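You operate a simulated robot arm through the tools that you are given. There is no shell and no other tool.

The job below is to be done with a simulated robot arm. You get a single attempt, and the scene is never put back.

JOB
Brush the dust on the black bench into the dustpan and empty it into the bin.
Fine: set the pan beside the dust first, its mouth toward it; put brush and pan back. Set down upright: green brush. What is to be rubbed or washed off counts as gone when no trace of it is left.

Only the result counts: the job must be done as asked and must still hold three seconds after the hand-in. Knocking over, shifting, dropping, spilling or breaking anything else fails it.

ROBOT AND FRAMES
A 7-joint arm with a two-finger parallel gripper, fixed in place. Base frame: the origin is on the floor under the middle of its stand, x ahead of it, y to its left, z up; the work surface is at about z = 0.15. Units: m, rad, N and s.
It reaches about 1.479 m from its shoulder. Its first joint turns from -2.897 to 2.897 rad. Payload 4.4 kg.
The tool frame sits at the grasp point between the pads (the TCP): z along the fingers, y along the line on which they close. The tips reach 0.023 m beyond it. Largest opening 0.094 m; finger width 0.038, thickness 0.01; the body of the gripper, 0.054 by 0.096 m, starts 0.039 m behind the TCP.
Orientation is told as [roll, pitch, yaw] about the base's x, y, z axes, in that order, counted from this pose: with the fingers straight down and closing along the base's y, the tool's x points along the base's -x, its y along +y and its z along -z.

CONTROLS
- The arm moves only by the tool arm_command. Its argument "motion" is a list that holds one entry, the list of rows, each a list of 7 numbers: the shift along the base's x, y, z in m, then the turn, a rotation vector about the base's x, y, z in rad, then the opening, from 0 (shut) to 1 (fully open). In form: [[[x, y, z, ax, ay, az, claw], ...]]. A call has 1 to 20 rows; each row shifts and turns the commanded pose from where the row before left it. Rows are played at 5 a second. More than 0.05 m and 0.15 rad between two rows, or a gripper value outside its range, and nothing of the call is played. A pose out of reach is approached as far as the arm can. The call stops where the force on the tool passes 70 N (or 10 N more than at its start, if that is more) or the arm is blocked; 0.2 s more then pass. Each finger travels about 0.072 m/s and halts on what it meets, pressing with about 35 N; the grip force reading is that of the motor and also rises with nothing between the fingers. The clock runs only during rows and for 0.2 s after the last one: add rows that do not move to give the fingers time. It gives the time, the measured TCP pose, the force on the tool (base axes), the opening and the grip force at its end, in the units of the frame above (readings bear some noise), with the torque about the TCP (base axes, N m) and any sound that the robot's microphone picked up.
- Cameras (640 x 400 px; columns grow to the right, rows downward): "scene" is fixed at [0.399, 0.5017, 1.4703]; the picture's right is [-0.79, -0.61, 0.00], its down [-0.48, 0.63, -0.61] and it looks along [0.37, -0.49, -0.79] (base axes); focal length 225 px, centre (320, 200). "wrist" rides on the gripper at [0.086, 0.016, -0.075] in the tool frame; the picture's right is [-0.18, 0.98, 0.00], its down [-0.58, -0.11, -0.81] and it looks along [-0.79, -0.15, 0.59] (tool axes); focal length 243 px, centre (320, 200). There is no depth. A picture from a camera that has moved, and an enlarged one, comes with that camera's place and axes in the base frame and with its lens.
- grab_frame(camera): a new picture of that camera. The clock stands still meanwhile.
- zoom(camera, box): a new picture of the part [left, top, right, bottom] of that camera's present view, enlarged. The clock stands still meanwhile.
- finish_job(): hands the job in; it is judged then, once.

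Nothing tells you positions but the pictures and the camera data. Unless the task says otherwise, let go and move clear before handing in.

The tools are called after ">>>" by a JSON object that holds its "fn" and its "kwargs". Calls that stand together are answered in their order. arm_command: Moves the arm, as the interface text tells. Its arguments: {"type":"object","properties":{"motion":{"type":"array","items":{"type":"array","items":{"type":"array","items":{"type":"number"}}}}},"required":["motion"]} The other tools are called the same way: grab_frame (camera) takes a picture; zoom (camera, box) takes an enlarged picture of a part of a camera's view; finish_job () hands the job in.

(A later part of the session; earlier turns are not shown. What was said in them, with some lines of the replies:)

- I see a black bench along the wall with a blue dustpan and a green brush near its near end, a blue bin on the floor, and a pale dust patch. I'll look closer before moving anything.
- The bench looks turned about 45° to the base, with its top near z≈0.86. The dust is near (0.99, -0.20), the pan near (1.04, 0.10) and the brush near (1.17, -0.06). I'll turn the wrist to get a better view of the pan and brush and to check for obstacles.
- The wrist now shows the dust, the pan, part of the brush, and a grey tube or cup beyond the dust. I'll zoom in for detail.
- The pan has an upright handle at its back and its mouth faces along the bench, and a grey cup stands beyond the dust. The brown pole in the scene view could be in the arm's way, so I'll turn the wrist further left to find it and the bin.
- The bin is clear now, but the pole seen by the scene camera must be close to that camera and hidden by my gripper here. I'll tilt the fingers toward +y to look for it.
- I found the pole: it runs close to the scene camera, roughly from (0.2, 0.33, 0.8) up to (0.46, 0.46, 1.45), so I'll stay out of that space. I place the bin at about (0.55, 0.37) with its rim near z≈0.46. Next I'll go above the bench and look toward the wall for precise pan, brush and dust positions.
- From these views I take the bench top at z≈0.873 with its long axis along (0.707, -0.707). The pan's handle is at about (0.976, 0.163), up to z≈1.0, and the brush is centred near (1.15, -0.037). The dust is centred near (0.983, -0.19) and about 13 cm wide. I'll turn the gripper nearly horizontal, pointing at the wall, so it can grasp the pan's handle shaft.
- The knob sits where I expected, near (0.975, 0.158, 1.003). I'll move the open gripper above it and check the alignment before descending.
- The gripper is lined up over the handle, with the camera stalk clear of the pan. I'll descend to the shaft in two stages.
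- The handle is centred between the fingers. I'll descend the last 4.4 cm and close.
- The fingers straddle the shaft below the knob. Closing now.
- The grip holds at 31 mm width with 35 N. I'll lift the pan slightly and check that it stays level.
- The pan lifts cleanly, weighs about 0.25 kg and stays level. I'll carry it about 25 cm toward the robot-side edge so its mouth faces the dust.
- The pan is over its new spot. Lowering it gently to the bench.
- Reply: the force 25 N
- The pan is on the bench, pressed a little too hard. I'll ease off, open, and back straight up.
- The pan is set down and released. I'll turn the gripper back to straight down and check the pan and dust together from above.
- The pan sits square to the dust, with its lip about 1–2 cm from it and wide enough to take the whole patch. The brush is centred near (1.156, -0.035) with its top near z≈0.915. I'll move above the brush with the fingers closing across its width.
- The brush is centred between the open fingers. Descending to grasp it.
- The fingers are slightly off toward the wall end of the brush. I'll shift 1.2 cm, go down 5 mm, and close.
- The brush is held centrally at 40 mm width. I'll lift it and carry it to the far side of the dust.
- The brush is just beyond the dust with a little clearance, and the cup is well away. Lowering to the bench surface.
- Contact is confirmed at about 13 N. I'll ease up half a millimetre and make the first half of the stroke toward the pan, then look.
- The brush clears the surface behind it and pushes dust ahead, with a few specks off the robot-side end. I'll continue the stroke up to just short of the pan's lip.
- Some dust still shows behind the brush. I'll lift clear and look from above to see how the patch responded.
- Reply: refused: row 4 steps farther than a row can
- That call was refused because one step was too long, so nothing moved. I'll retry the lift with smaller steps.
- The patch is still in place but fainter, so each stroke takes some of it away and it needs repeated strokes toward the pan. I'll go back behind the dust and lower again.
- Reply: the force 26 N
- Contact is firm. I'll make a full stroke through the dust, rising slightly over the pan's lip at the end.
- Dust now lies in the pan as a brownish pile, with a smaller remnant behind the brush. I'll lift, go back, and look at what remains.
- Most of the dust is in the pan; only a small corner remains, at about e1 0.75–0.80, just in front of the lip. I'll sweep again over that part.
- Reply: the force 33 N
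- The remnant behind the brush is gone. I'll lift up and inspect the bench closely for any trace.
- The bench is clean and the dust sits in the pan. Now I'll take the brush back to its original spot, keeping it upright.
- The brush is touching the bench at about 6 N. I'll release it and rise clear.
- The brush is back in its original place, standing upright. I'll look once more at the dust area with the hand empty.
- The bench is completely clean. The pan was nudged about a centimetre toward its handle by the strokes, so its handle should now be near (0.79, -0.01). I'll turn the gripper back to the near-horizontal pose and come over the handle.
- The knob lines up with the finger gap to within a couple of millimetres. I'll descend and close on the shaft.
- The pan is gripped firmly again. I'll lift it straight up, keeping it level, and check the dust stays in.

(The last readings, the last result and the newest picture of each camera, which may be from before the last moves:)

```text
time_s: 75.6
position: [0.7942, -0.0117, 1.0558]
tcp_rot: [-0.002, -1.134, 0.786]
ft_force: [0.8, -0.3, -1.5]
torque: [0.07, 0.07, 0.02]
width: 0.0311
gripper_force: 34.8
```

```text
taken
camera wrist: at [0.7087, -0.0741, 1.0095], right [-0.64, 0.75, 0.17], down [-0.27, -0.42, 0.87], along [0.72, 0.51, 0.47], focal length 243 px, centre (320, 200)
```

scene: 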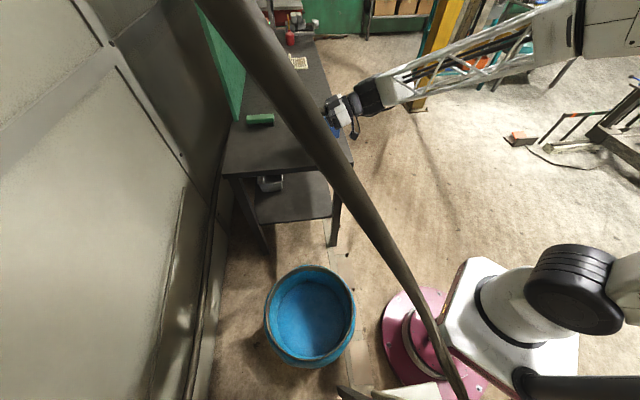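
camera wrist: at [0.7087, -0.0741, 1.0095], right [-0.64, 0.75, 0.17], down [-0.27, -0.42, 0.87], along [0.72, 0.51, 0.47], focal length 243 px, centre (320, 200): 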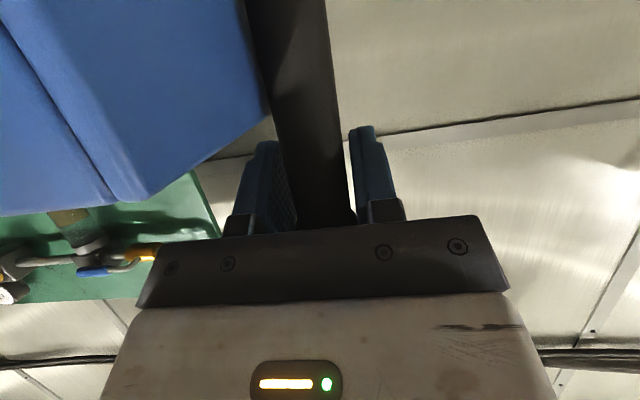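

The lift is stable. I'll carry the pan level toward the bin in two legs, checking the pole clearance halfway.

>>> {"fn": "arm_command", "kwargs": {"motion": [[[-0.008, 0.014, 0, 0, 0, 0, 0], [-0.0153, 0.0264, 0, 0, 0, 0, 0], [-0.0153, 0.0264, 0, 0, 0, 0, 0], [-0.0153, 0.0264, 0, 0, 0, 0, 0], [-0.0153, 0.0264, 0, 0, 0, 0, 0], [-0.0153, 0.0264, 0, 0, 0, 0, 0], [-0.008, 0.014, 0, 0, 0, 0, 0], [0, 0, 0, 0, 0, 0, 0]]]}}

>>> {"fn": "grab_frame", "kwargs": {"camera": "scene"}}

>>> {"fn": "grab_frame", "kwargs": {"camera": "wrist"}}

```text
time_s: 77.4
position: [0.7012, 0.1505, 1.0569]
tcp_rot: [0.0, -1.134, 0.787]
ft_force: [1.3, -1.0, -2.4]
torque: [0.08, 0.07, -0.01]
width: 0.0311
gripper_force: 35.1
```

```text
taken
```

scene: 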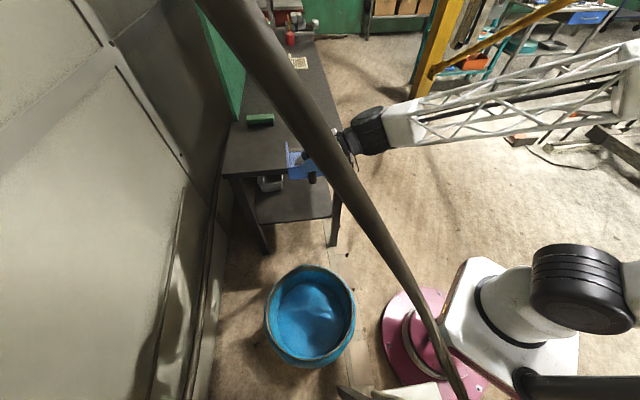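

```text
taken
camera wrist: at [0.6159, 0.0867, 1.0102], right [-0.64, 0.75, 0.17], down [-0.27, -0.42, 0.87], along [0.72, 0.51, 0.47], focal length 243 px, centre (320, 200)
```

wrist: 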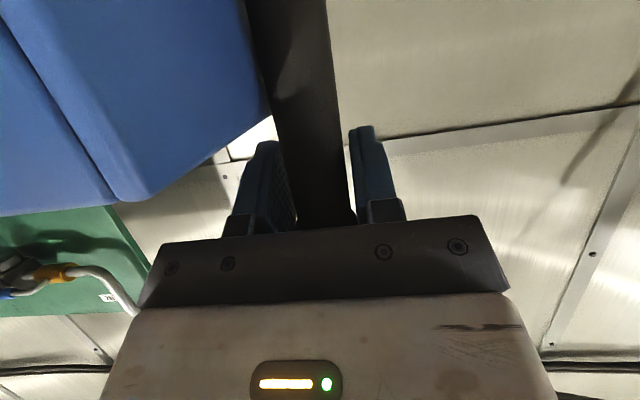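

>>> {"fn": "arm_command", "kwargs": {"motion": [[[-0.008, 0.014, 0, 0, 0, 0, 0], [-0.0153, 0.0264, 0, 0, 0, 0, 0], [-0.0153, 0.0264, 0, 0, 0, 0, 0], [-0.0153, 0.0264, 0, 0, 0, 0, 0], [-0.0153, 0.0264, 0, 0, 0, 0, 0], [-0.0153, 0.0264, 0, 0, 0, 0, 0], [-0.007, 0.0125, 0, 0, 0, 0, 0], [0, 0, 0, 0, 0, 0, 0]]]}}

>>> {"fn": "grab_frame", "kwargs": {"camera": "scene"}}

>>> {"fn": "grab_frame", "kwargs": {"camera": "wrist"}}

```text
time_s: 79.2
position: [0.6071, 0.3106, 1.0565]
tcp_rot: [0.001, -1.136, 0.785]
ft_force: [-0.1, -0.1, -1.9]
torque: [0.1, 0.07, 0.0]
width: 0.0312
gripper_force: 35.2
```

```text
taken
```

scene: 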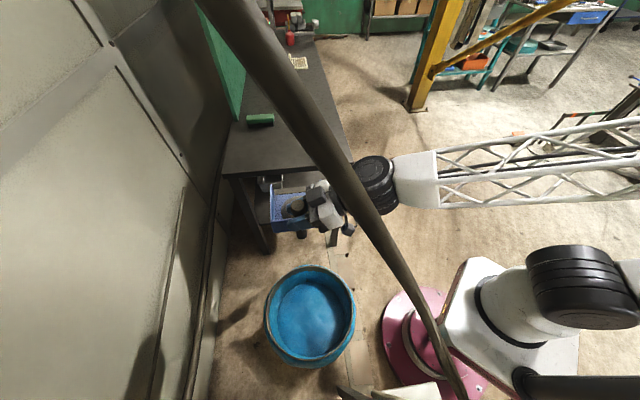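

```text
taken
camera wrist: at [0.5233, 0.2467, 1.0104], right [-0.64, 0.75, 0.17], down [-0.27, -0.42, 0.87], along [0.72, 0.51, 0.47], focal length 243 px, centre (320, 200)
```

wrist: 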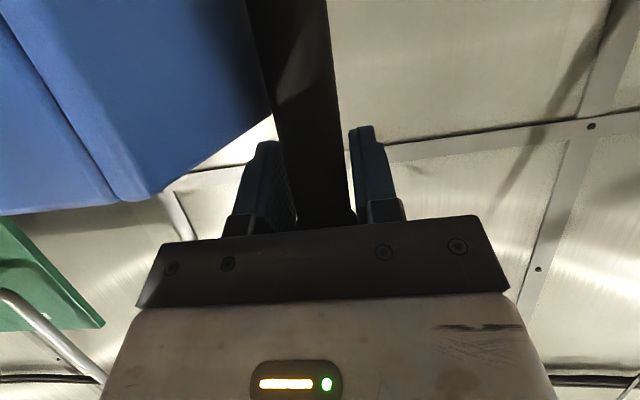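

>>> {"fn": "zoom", "kwargs": {"camera": "scene", "box": [240, 160, 400, 260]}}

```text
4.00 times, centred on (320, 210) of scene
camera zoom: at [0.399, 0.5017, 1.4703], right [-0.79, -0.61, 0.0], down [-0.48, 0.63, -0.61], along [0.37, -0.49, -0.79], focal length 898 px, centre (320, 160)
```

zoom: 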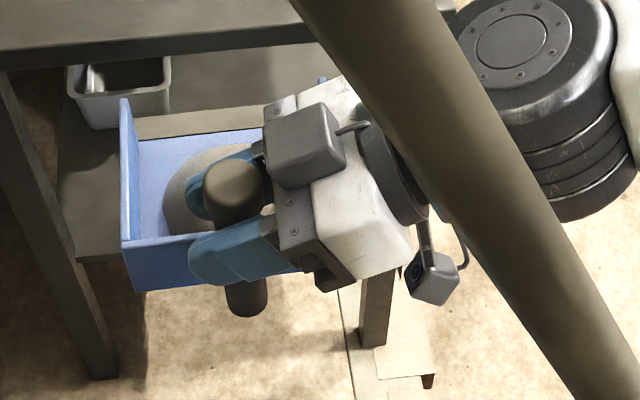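

The dust is safely in the pan and the arm is clear of the pole. I'll centre over the bin and lower partway.

>>> {"fn": "arm_command", "kwargs": {"motion": [[[-0.017, 0.0168, 0, 0, 0, 0, 0], [-0.017, 0.0168, 0, 0, 0, 0, 0], [-0.017, 0.0168, 0, 0, 0, 0, 0], [-0.0167, 0.0168, -0.01, 0, 0, 0, 0], [0, 0, -0.03, 0, 0, 0, 0], [0, 0, -0.03, 0, 0, 0, 0], [0, 0, -0.03, 0, 0, 0, 0], [0, 0, -0.03, 0, 0, 0, 0], [0, 0, -0.02, 0, 0, 0, 0], [0, 0, 0, 0, 0, 0, 0]]]}}

>>> {"fn": "grab_frame", "kwargs": {"camera": "scene"}}

>>> {"fn": "zoom", "kwargs": {"camera": "scene", "box": [200, 180, 440, 380]}}

```text
time_s: 81.4
position: [0.5421, 0.3758, 0.908]
tcp_rot: [-0.001, -1.134, 0.786]
ft_force: [-0.2, -0.5, -2.1]
torque: [0.08, 0.07, -0.02]
width: 0.0312
gripper_force: 34.7
```

```text
taken
```

scene: 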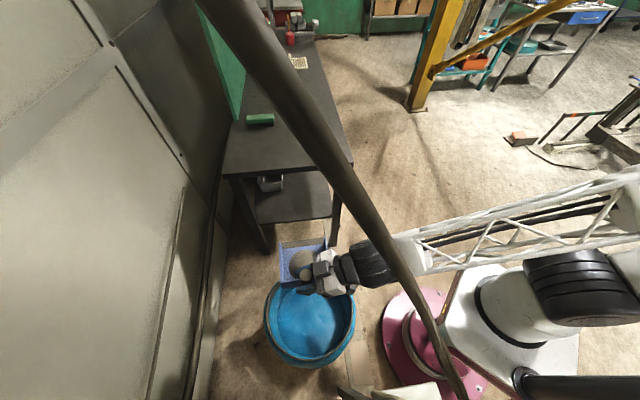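

```text
2.00 times, centred on (320, 280) of scene
camera zoom: at [0.399, 0.5017, 1.4703], right [-0.79, -0.61, 0.0], down [-0.48, 0.63, -0.61], along [0.37, -0.49, -0.79], focal length 449 px, centre (320, 40)
```

zoom: 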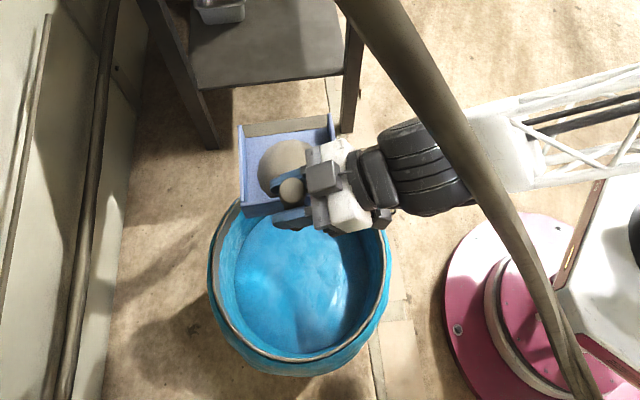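

>>> {"fn": "arm_command", "kwargs": {"motion": [[[0, 0, -0.025, 0, 0, 0, 0], [0, 0, -0.025, 0, 0, 0, 0], [0, 0, -0.025, 0, 0, 0, 0], [0, 0, -0.025, 0, 0, 0, 0], [0, 0, 0, 0, 0, 0, 0]]]}}

>>> {"fn": "grab_frame", "kwargs": {"camera": "scene"}}

```text
time_s: 82.6
position: [0.5424, 0.3758, 0.8079]
tcp_rot: [-0.002, -1.136, 0.784]
ft_force: [0.3, 0.6, -1.8]
torque: [0.06, 0.07, -0.02]
width: 0.0309
gripper_force: 35.4
```

```text
taken
```

scene: 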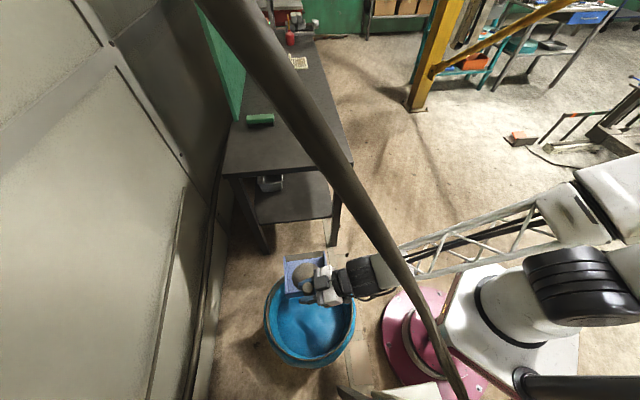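

>>> {"fn": "arm_command", "kwargs": {"motion": [[[0, 0, -0.025, 0, 0, 0, 0], [0, 0, -0.025, 0, 0, 0, 0], [0, 0, -0.02, 0, 0, 0, 0], [0, 0, 0, 0, 0, 0, 0]]]}}

>>> {"fn": "grab_frame", "kwargs": {"camera": "scene"}}

>>> {"fn": "zoom", "kwargs": {"camera": "scene", "box": [220, 220, 440, 380]}}

```text
time_s: 83.6
position: [0.5407, 0.3745, 0.7365]
tcp_rot: [-0.001, -1.135, 0.784]
ft_force: [-0.4, 1.0, -2.4]
torque: [0.07, 0.06, 0.0]
width: 0.0311
gripper_force: 35.5
```

```text
taken
```

scene: 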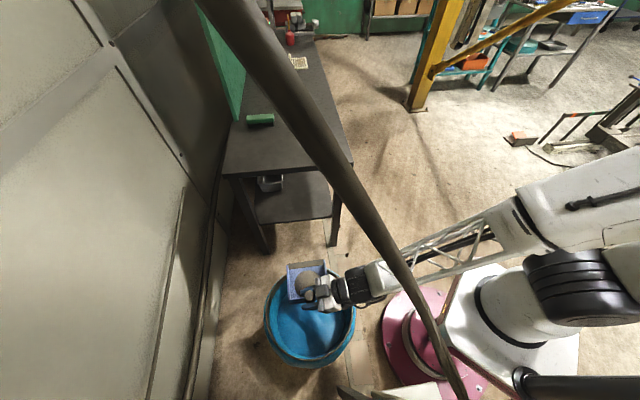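

```text
2.50 times, centred on (330, 300) of scene
camera zoom: at [0.399, 0.5017, 1.4703], right [-0.79, -0.61, 0.0], down [-0.48, 0.63, -0.61], along [0.37, -0.49, -0.79], focal length 561 px, centre (295, -50)
```

zoom: 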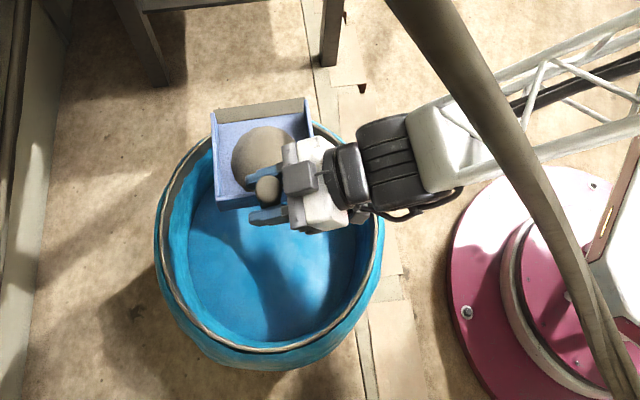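

The pan is centred over the bin with its mouth inside the rim's outline. I'll start tipping it mouth-down about the e2 axis and check midway.

>>> {"fn": "arm_command", "kwargs": {"motion": [[[0, 0, 0, 0.08, 0.08, 0, 0], [0, 0, 0, 0.1, 0.1, 0, 0], [0, 0, 0, 0.1, 0.1, 0, 0], [0, 0, 0, 0.1, 0.1, 0, 0], [0, 0, 0, 0.1, 0.1, 0, 0], [0, 0, 0, 0, 0, 0, 0]]]}}

>>> {"fn": "zoom", "kwargs": {"camera": "scene", "box": [220, 220, 440, 380]}}

>>> {"fn": "grab_frame", "kwargs": {"camera": "scene"}}

```text
time_s: 85.0
position: [0.542, 0.3757, 0.736]
tcp_rot: [1.09, -0.782, -0.149]
ft_force: [0.4, 0.8, -2.5]
torque: [0.03, 0.02, -0.01]
width: 0.0313
gripper_force: 35.4
```

```text
2.50 times, centred on (330, 300) of scene
camera zoom: at [0.399, 0.5017, 1.4703], right [-0.79, -0.61, 0.0], down [-0.48, 0.63, -0.61], along [0.37, -0.49, -0.79], focal length 561 px, centre (295, -50)
```

zoom: 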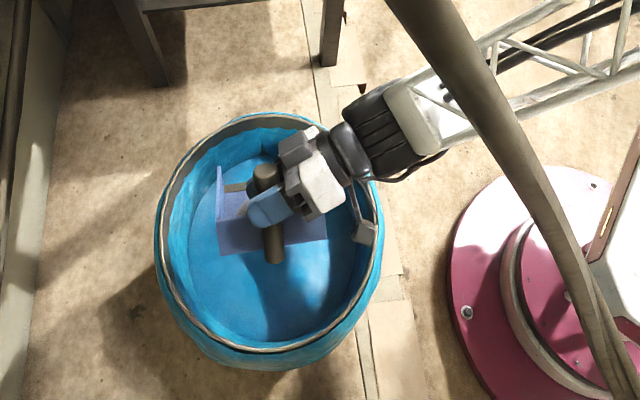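

```text
taken
```

scene: 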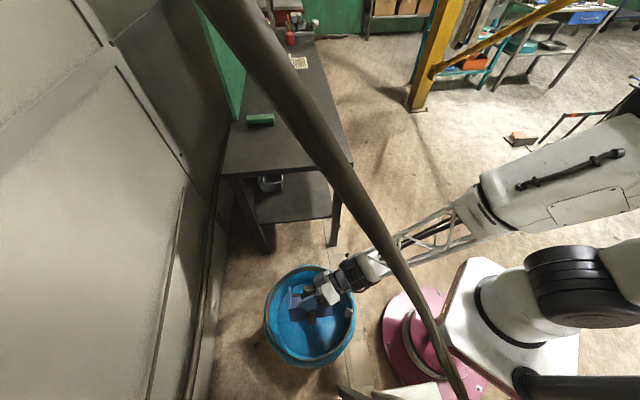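

>>> {"fn": "arm_command", "kwargs": {"motion": [[[0, 0, 0, 0.1, 0.1, 0, 0], [0, 0, 0, 0.1, 0.1, 0, 0], [0, 0, 0, 0.1, 0.1, 0, 0], [0, 0, 0, 0.1, 0.1, 0, 0], [0, 0, 0, 0, 0, 0, 0]]]}}

>>> {"fn": "zoom", "kwargs": {"camera": "scene", "box": [220, 220, 440, 380]}}

>>> {"fn": "grab_frame", "kwargs": {"camera": "scene"}}

```text
time_s: 86.2
position: [0.5415, 0.3763, 0.7364]
tcp_rot: [1.429, -0.294, -0.33]
ft_force: [-1.0, 0.2, -1.3]
torque: [-0.07, -0.07, -0.04]
width: 0.031
gripper_force: 34.8
```

```text
2.50 times, centred on (330, 300) of scene
camera zoom: at [0.399, 0.5017, 1.4703], right [-0.79, -0.61, 0.0], down [-0.48, 0.63, -0.61], along [0.37, -0.49, -0.79], focal length 561 px, centre (295, -50)
```

zoom: 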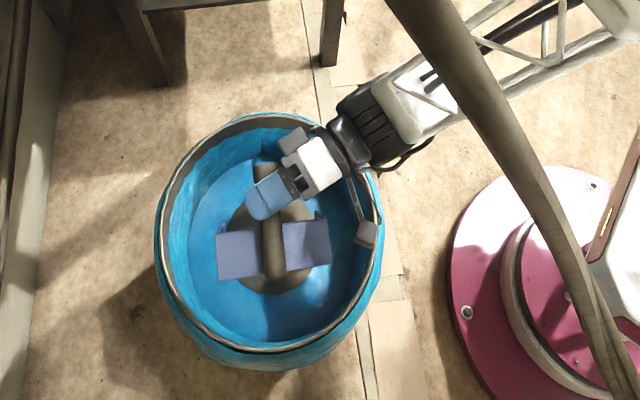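

```text
taken
```

scene: 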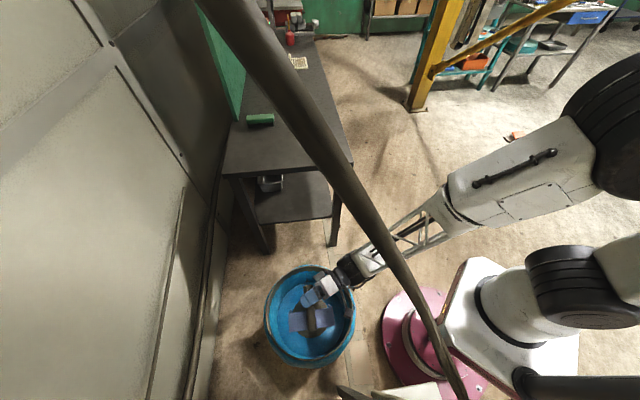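

The dust pile now shows on the floor of the bin. I'll tip a little further and wait to be sure the pan is empty.

>>> {"fn": "arm_command", "kwargs": {"motion": [[[0, 0, 0, 0.1, 0.1, 0, 0], [0, 0, 0, 0.1, 0.1, 0, 0], [0, 0, 0, 0.1, 0.1, 0, 0], [0, 0, 0, 0, 0, 0, 0], [0, 0, 0, 0, 0, 0, 0], [0, 0, 0, 0, 0, 0, 0]]]}}

>>> {"fn": "zoom", "kwargs": {"camera": "scene", "box": [220, 220, 440, 380]}}

>>> {"fn": "grab_frame", "kwargs": {"camera": "wrist"}}

```text
time_s: 87.6
position: [0.5424, 0.3755, 0.7363]
tcp_rot: [1.611, 0.088, -0.346]
ft_force: [-0.6, -0.3, -1.6]
torque: [-0.06, -0.1, 0.0]
width: 0.0311
gripper_force: 34.9
```

```text
2.50 times, centred on (330, 300) of scene
camera zoom: at [0.399, 0.5017, 1.4703], right [-0.79, -0.61, 0.0], down [-0.48, 0.63, -0.61], along [0.37, -0.49, -0.79], focal length 561 px, centre (295, -50)
```

zoom: 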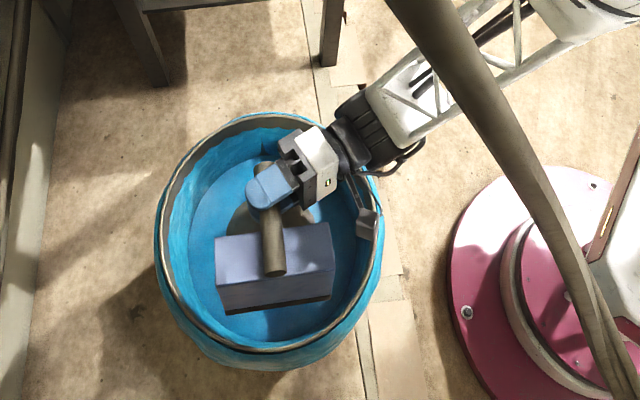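

```text
taken
camera wrist: at [0.436, 0.3326, 0.7574], right [0.24, -0.13, 0.96], down [0.26, -0.95, -0.19], along [0.94, 0.3, -0.19], focal length 243 px, centre (320, 200)
```

wrist: 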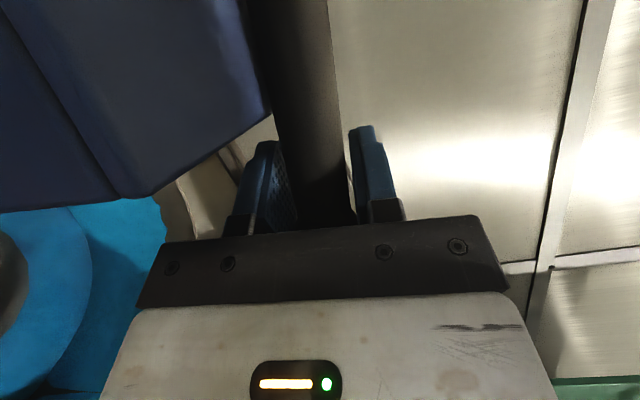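

The dust is in the bin and the pan looks empty. I'll turn the pan level again over the bin.

>>> {"fn": "arm_command", "kwargs": {"motion": [[[0, 0, 0, -0.1, -0.1, 0, 0], [0, 0, 0, -0.1, -0.1, 0, 0], [0, 0, 0, -0.1, -0.1, 0, 0], [0, 0, 0, -0.1, -0.1, 0, 0], [0, 0, 0, -0.1, -0.1, 0, 0], [0, 0, 0, -0.1, -0.1, 0, 0], [0, 0, 0, -0.1, -0.1, 0, 0], [0, 0, 0, -0.1, -0.1, 0, 0], [0, 0, 0, -0.1, -0.1, 0, 0], [0, 0, 0, -0.1, -0.1, 0, 0], [0, 0, 0, -0.1, -0.1, 0, 0], [0, 0, 0, -0.08, -0.08, 0, 0], [0, 0, 0, 0, 0, 0, 0]]]}}

>>> {"fn": "zoom", "kwargs": {"camera": "scene", "box": [220, 220, 440, 380]}}

```text
time_s: 90.4
position: [0.5422, 0.3773, 0.7371]
tcp_rot: [-0.003, -1.136, 0.787]
ft_force: [0.1, -0.2, -2.2]
torque: [0.1, 0.09, -0.01]
width: 0.0308
gripper_force: 35.0
```

```text
2.50 times, centred on (330, 300) of scene
camera zoom: at [0.399, 0.5017, 1.4703], right [-0.79, -0.61, 0.0], down [-0.48, 0.63, -0.61], along [0.37, -0.49, -0.79], focal length 561 px, centre (295, -50)
```

zoom: 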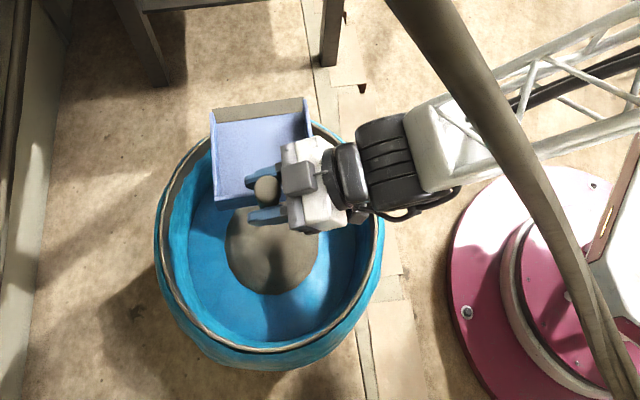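

The pan is empty and level, and all the dust lies in the bin. Next I'll raise it and carry it back toward its original place on the bench.

>>> {"fn": "arm_command", "kwargs": {"motion": [[[0, 0, 0.04, 0, 0, 0, 0], [0, 0, 0.04, 0, 0, 0, 0], [0, 0, 0.04, 0, 0, 0, 0], [0, 0, 0.04, 0, 0, 0, 0], [0, 0, 0.04, 0, 0, 0, 0], [0, 0, 0.04, 0, 0, 0, 0], [0, 0, 0.04, 0, 0, 0, 0], [0, 0, 0.03, 0, 0, 0, 0], [0, 0, 0, 0, 0, 0, 0]]]}}

>>> {"fn": "arm_command", "kwargs": {"motion": [[[0.031, -0.0152, 0, 0, 0, 0, 0], [0.031, -0.0152, 0, 0, 0, 0, 0], [0.031, -0.0152, 0, 0, 0, 0, 0], [0.031, -0.0152, 0, 0, 0, 0, 0], [0.031, -0.0152, 0, 0, 0, 0, 0], [0.031, -0.0152, 0, 0, 0, 0, 0], [0.031, -0.0152, 0, 0, 0, 0, 0], [0, 0, 0, 0, 0, 0, 0]]]}}

>>> {"fn": "grab_frame", "kwargs": {"camera": "scene"}}

```text
time_s: 92.4
position: [0.5406, 0.3763, 1.0473]
tcp_rot: [-0.001, -1.133, 0.784]
ft_force: [0.4, 0.8, -1.6]
torque: [0.11, 0.03, -0.01]
width: 0.0313
gripper_force: 35.4
```

```text
time_s: 94.2
position: [0.7586, 0.2673, 1.0477]
tcp_rot: [-0.001, -1.135, 0.785]
ft_force: [0.6, -0.3, -1.9]
torque: [0.06, 0.04, 0.04]
width: 0.0313
gripper_force: 35.2
```

```text
taken
```

scene: 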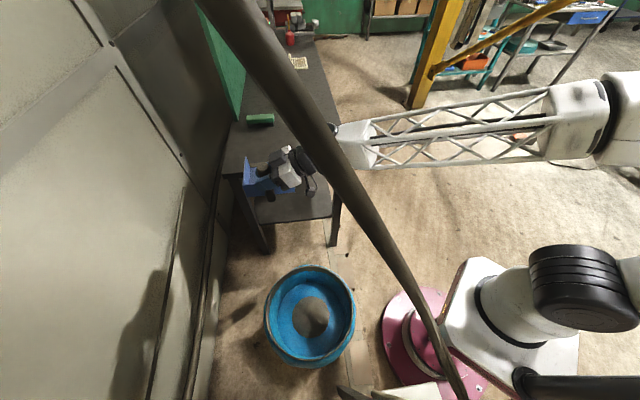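

>>> {"fn": "arm_command", "kwargs": {"motion": [[[0.0317, -0.0146, 0, 0, 0, 0, 0], [0.0317, -0.0146, 0, 0, 0, 0, 0], [0.0317, -0.0146, 0, 0, 0, 0, 0], [0.0317, -0.0146, 0, 0, 0, 0, 0], [0.0317, -0.0146, 0, 0, 0, 0, 0], [0.0317, -0.0146, 0, 0, 0, 0, 0], [0.0317, -0.0146, 0, 0, 0, 0, 0], [0, 0, -0.02, 0, 0, 0, 0], [0, 0, -0.02, 0, 0, 0, 0], [0, 0, -0.02, 0, 0, 0, 0], [0, 0, 0, 0, 0, 0, 0]]]}}

>>> {"fn": "zoom", "kwargs": {"camera": "scene", "box": [220, 110, 300, 180]}}

```text
time_s: 96.6
position: [0.9804, 0.1681, 0.9858]
tcp_rot: [-0.001, -1.136, 0.786]
ft_force: [0.5, -0.1, -2.1]
torque: [0.07, 0.06, -0.01]
width: 0.0312
gripper_force: 34.6
```

```text
5.71 times, centred on (260, 145) of scene
camera zoom: at [0.399, 0.5017, 1.4703], right [-0.79, -0.61, 0.0], down [-0.48, 0.63, -0.61], along [0.37, -0.49, -0.79], focal length 1283 px, centre (663, 514)
```

zoom: 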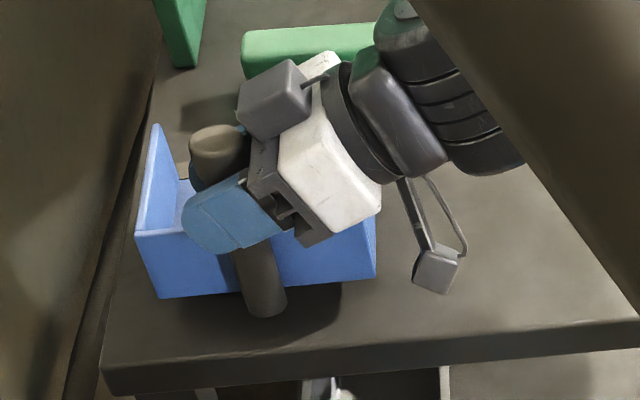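

>>> {"fn": "arm_command", "kwargs": {"motion": [[[0, 0, -0.01, 0, 0, 0, 0], [0, 0, -0.007, 0, 0, 0, 0], [0, 0, 0, 0, 0, 0, 0]]]}}

>>> {"fn": "zoom", "kwargs": {"camera": "scene", "box": [220, 110, 300, 180]}}

```text
time_s: 97.4
position: [0.9805, 0.1678, 0.9688]
tcp_rot: [0.0, -1.134, 0.786]
ft_force: [-0.7, -0.3, -0.3]
torque: [-0.23, -0.01, -0.05]
width: 0.0312
gripper_force: 35.2
```

```text
5.71 times, centred on (260, 145) of scene
camera zoom: at [0.399, 0.5017, 1.4703], right [-0.79, -0.61, 0.0], down [-0.48, 0.63, -0.61], along [0.37, -0.49, -0.79], focal length 1283 px, centre (663, 514)
```

zoom: 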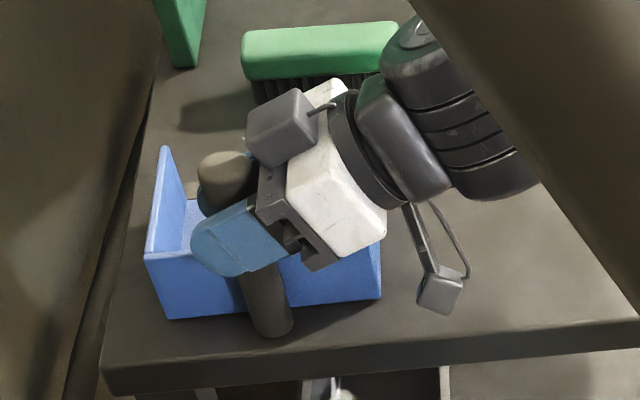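

The pan is just touching down but about 1 cm too far toward the wall compared with the original view. I'll lift slightly, shift it back along e2, and correct a small yaw.

>>> {"fn": "arm_command", "kwargs": {"motion": [[[0, 0, 0.006, 0, 0, 0, 0], [-0.0071, -0.0071, 0, 0, 0, -0.015, 0], [0, 0, -0.003, 0, 0, 0, 0], [0, 0, -0.002, 0, 0, 0, 0], [0, 0, 0, 0, 0, 0, 0], [0, 0, 0, 0, 0, 0, 0]]]}}

>>> {"fn": "zoom", "kwargs": {"camera": "scene", "box": [220, 110, 300, 180]}}

```text
time_s: 98.8
position: [0.9733, 0.16, 0.9717]
tcp_rot: [-0.003, -1.134, 0.77]
ft_force: [-0.3, -0.2, -1.7]
torque: [0.08, 0.07, 0.0]
width: 0.0311
gripper_force: 35.1
```

```text
5.71 times, centred on (260, 145) of scene
camera zoom: at [0.399, 0.5017, 1.4703], right [-0.79, -0.61, 0.0], down [-0.48, 0.63, -0.61], along [0.37, -0.49, -0.79], focal length 1283 px, centre (663, 514)
```

zoom: 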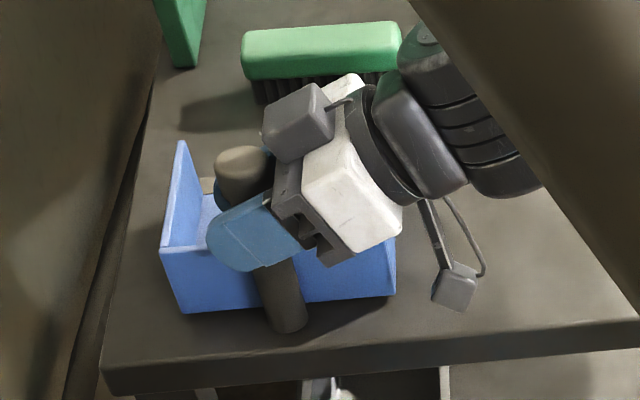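

The pan now matches its original position in the picture. Lowering to contact.

>>> {"fn": "arm_command", "kwargs": {"motion": [[[0, 0, -0.002, 0, 0, 0, 0], [0, 0, 0, 0, 0, 0, 0], [0, 0, 0, 0, 0, 0, 0]]]}}

>>> {"fn": "arm_command", "kwargs": {"motion": [[[0, 0, -0.0012, 0, 0, 0, 0], [0, 0, 0, 0, 0, 0, 0], [0, 0, 0, 0, 0, 0, 0]]]}}

```text
time_s: 99.6
position: [0.974, 0.1614, 0.9688]
tcp_rot: [-0.001, -1.134, 0.77]
ft_force: [-0.5, -0.1, -0.8]
torque: [-0.14, 0.01, -0.05]
width: 0.0314
gripper_force: 35.0
```

```text
time_s: 100.4
position: [0.9733, 0.1603, 0.9659]
tcp_rot: [-0.001, -1.137, 0.771]
ft_force: [-0.5, 1.8, 1.8]
torque: [-0.53, -0.16, -0.04]
width: 0.0314
gripper_force: 35.3
```

>>> {"fn": "arm_command", "kwargs": {"motion": [[[0, 0, -0.001, 0, 0, 0, 0], [0, 0, 0, 0, 0, 0, 0], [0, 0, 0, 0, 0, 0, 0]]]}}

>>> {"fn": "zoom", "kwargs": {"camera": "scene", "box": [220, 110, 300, 180]}}

```text
time_s: 101.2
position: [0.9722, 0.1608, 0.9658]
tcp_rot: [0.0, -1.134, 0.768]
ft_force: [-2.0, 0.4, 1.2]
torque: [-0.14, -0.34, -0.03]
width: 0.0313
gripper_force: 35.5
```

```text
5.71 times, centred on (260, 145) of scene
camera zoom: at [0.399, 0.5017, 1.4703], right [-0.79, -0.61, 0.0], down [-0.48, 0.63, -0.61], along [0.37, -0.49, -0.79], focal length 1283 px, centre (663, 514)
```

zoom: 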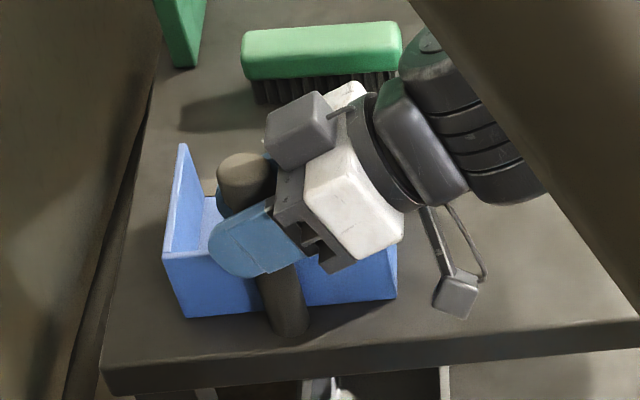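

The pan is on the bench within about 2 mm of its original place. I'll release, then rise straight up.

>>> {"fn": "arm_command", "kwargs": {"motion": [[[0, 0, -0.0007, 0, 0, 0, 0], [0, 0, 0, 0, 0, 0, 0], [0, 0, 0, 0, 0, 0, 0.45], [0, 0, 0, 0, 0, 0, 0.6], [0, 0, 0, 0, 0, 0, 0.8], [0, 0, 0, 0, 0, 0, 1], [0, 0, 0, 0, 0, 0, 1], [0, 0, 0, 0, 0, 0, 1]]]}}

>>> {"fn": "zoom", "kwargs": {"camera": "scene", "box": [220, 110, 300, 180]}}

>>> {"fn": "grab_frame", "kwargs": {"camera": "wrist"}}

```text
time_s: 103.0
position: [0.9736, 0.1611, 0.9658]
tcp_rot: [0.0, -1.135, 0.77]
ft_force: [-0.3, -0.4, -0.1]
torque: [-0.01, 0.01, 0.01]
width: 0.0939
gripper_force: 0.0
```

```text
5.71 times, centred on (260, 145) of scene
camera zoom: at [0.399, 0.5017, 1.4703], right [-0.79, -0.61, 0.0], down [-0.48, 0.63, -0.61], along [0.37, -0.49, -0.79], focal length 1283 px, centre (663, 514)
```

zoom: 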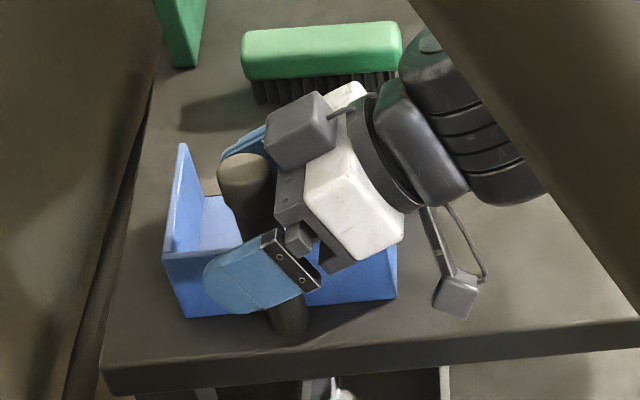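

```text
taken
camera wrist: at [0.8873, 0.0981, 0.9184], right [-0.63, 0.76, 0.17], down [-0.27, -0.42, 0.87], along [0.73, 0.5, 0.47], focal length 243 px, centre (320, 200)
```

wrist: 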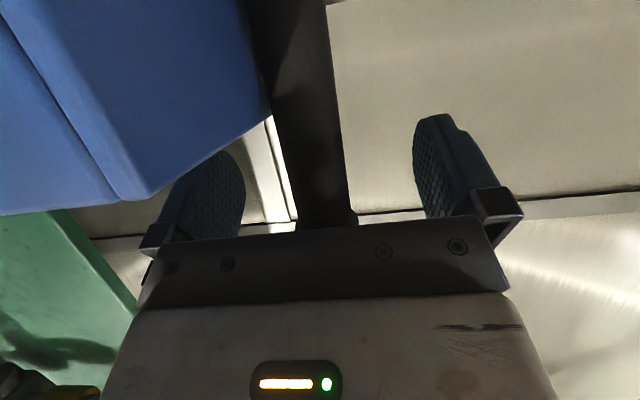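

>>> {"fn": "arm_command", "kwargs": {"motion": [[[0, 0, 0.02, 0, 0, 0, 1], [0, 0, 0.03, 0, 0, 0, 1], [0, 0, 0.04, 0, 0, 0, 1], [0, 0, 0.04, 0, 0, 0, 1], [0, 0, 0.04, 0, 0, 0, 1], [-0.03, -0.03, 0.01, 0, 0, 0, 1], [-0.03, -0.03, 0.01, 0, 0, 0, 1], [-0.03, -0.03, 0.01, 0, 0, 0, 1], [-0.03, -0.03, 0.01, 0, 0, 0, 1], [-0.03, -0.03, 0.01, 0, 0, 0, 1], [-0.03, -0.03, 0.01, 0, 0, 0, 1], [0, 0, 0, 0, 0, 0, 1]]]}}

>>> {"fn": "zoom", "kwargs": {"camera": "scene", "box": [220, 110, 300, 180]}}

>>> {"fn": "grab_frame", "kwargs": {"camera": "scene"}}

```text
time_s: 105.6
position: [0.7911, -0.021, 1.1939]
tcp_rot: [-0.002, -1.135, 0.77]
ft_force: [0.5, 0.1, 0.2]
torque: [-0.01, -0.02, 0.02]
width: 0.0943
gripper_force: 0.1
```

```text
5.71 times, centred on (260, 145) of scene
camera zoom: at [0.399, 0.5017, 1.4703], right [-0.79, -0.61, 0.0], down [-0.48, 0.63, -0.61], along [0.37, -0.49, -0.79], focal length 1283 px, centre (663, 514)
```

zoom: 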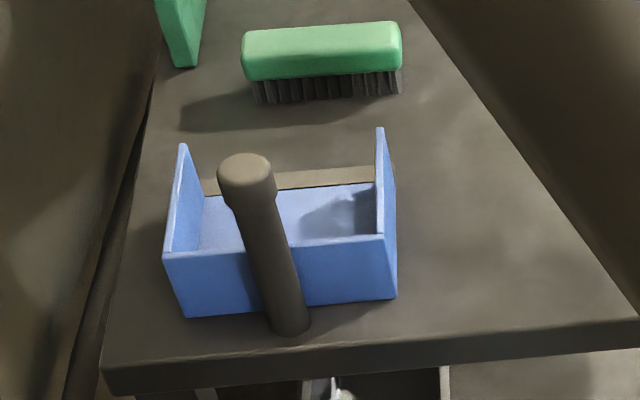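

```text
taken
```

scene: 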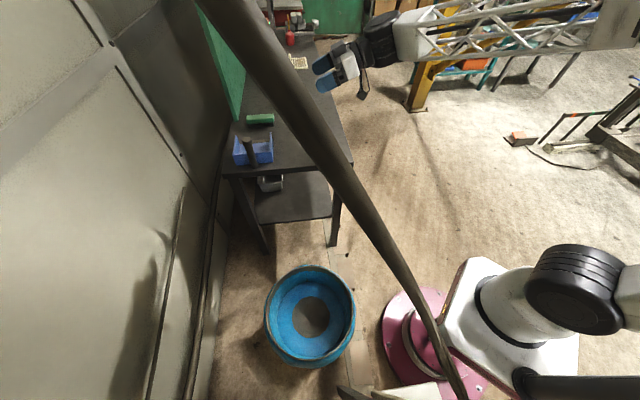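

Pan and brush are both back in their original places. I'll turn the hand down for one last look at the bench, away from everything.

>>> {"fn": "arm_command", "kwargs": {"motion": [[[0.006, -0.026, 0, -0.1003, 0.1003, 0, 1], [0.006, -0.026, 0, -0.1003, 0.1003, 0, 1], [0.006, -0.026, 0, -0.1003, 0.1003, 0, 1], [0.006, -0.026, 0, -0.1003, 0.1003, 0, 1], [0.006, -0.026, 0, -0.1003, 0.1003, 0, 1], [0.006, -0.026, 0, -0.1003, 0.1003, 0, 1], [0.006, -0.026, 0, -0.1003, 0.1003, 0, 1], [0.006, -0.026, 0, -0.1003, 0.1003, 0, 1], [0, 0, 0, 0, 0, 0, 1]]]}}

>>> {"fn": "grab_frame", "kwargs": {"camera": "wrist"}}

>>> {"fn": "zoom", "kwargs": {"camera": "wrist", "box": [200, 0, 500, 180]}}

>>> {"fn": "zoom", "kwargs": {"camera": "scene", "box": [240, 240, 400, 380]}}

```text
time_s: 107.6
position: [0.8415, -0.2265, 1.1956]
tcp_rot: [-0.016, 0.003, 0.777]
ft_force: [-0.2, -0.3, -0.4]
torque: [0.0, 0.0, -0.02]
width: 0.0938
gripper_force: 0.1
```

```text
taken
camera wrist: at [0.7675, -0.2767, 1.27], right [-0.56, 0.83, -0.02], down [0.48, 0.34, 0.81], along [0.67, 0.44, -0.59], focal length 243 px, centre (320, 200)
```

wrist: 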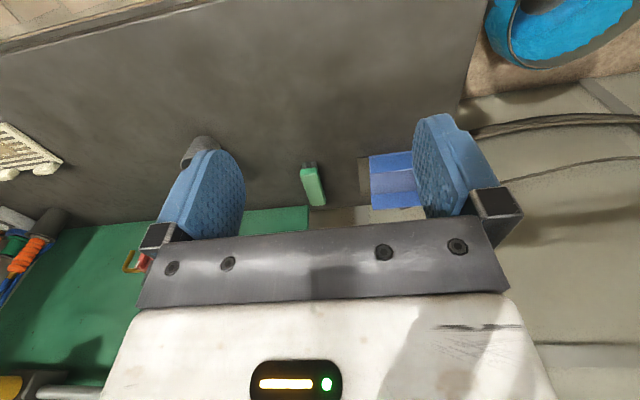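

```text
2.13 times, centred on (350, 90) of wrist
camera zoom: at [0.7675, -0.2767, 1.27], right [-0.56, 0.83, -0.02], down [0.48, 0.34, 0.81], along [0.67, 0.44, -0.59], focal length 518 px, centre (256, 435)
```

zoom: 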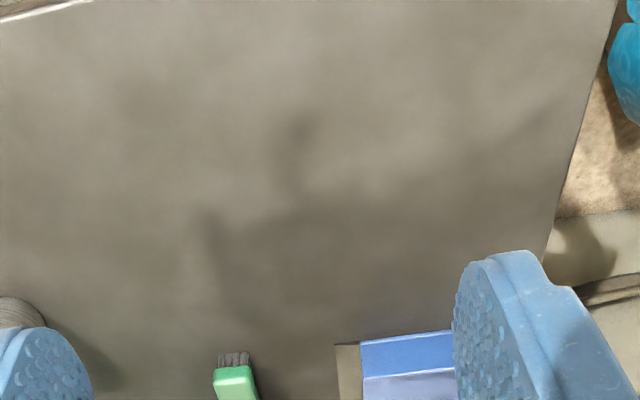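

```text
2.86 times, centred on (320, 310) of scene
camera zoom: at [0.399, 0.5017, 1.4703], right [-0.79, -0.61, 0.0], down [-0.48, 0.63, -0.61], along [0.37, -0.49, -0.79], focal length 642 px, centre (320, -114)
```

zoom: 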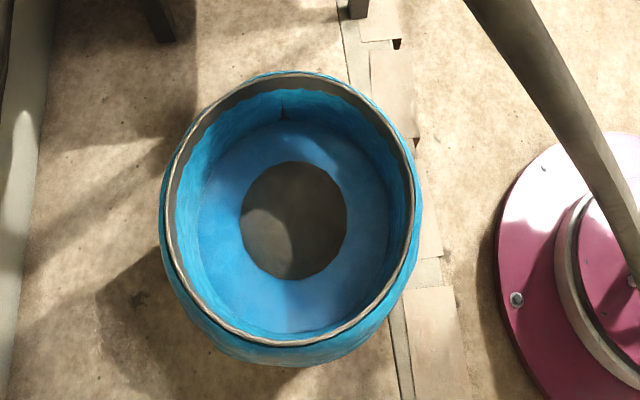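

The bench shows no trace of dust, and the dust lies in the bin with nothing spilled around it. The brush stands upright and the pan is back, both within a few millimetres of where they started, and the gripper is empty and clear. Handing in.

>>> {"fn": "finish_job", "kwargs": {}}

```text
The job is handed in.
```

The job is done and handed in: the bench is clean and the dust is in the bin.

- **Dust:** Three strokes toward the pan cleared it. The last close-up of the bench shows no trace, and nothing was spilled around the bin.
- **Pan:** I set it beside the dust with its mouth facing it before sweeping. The strokes nudged it back about 1 cm while it was there. After emptying, it went back to within about 2 mm of its original place.
- **Brush:** It is back in its original place to within a few millimetres, standing upright.

The gripper is open and clear of everything, and nothing else was moved.
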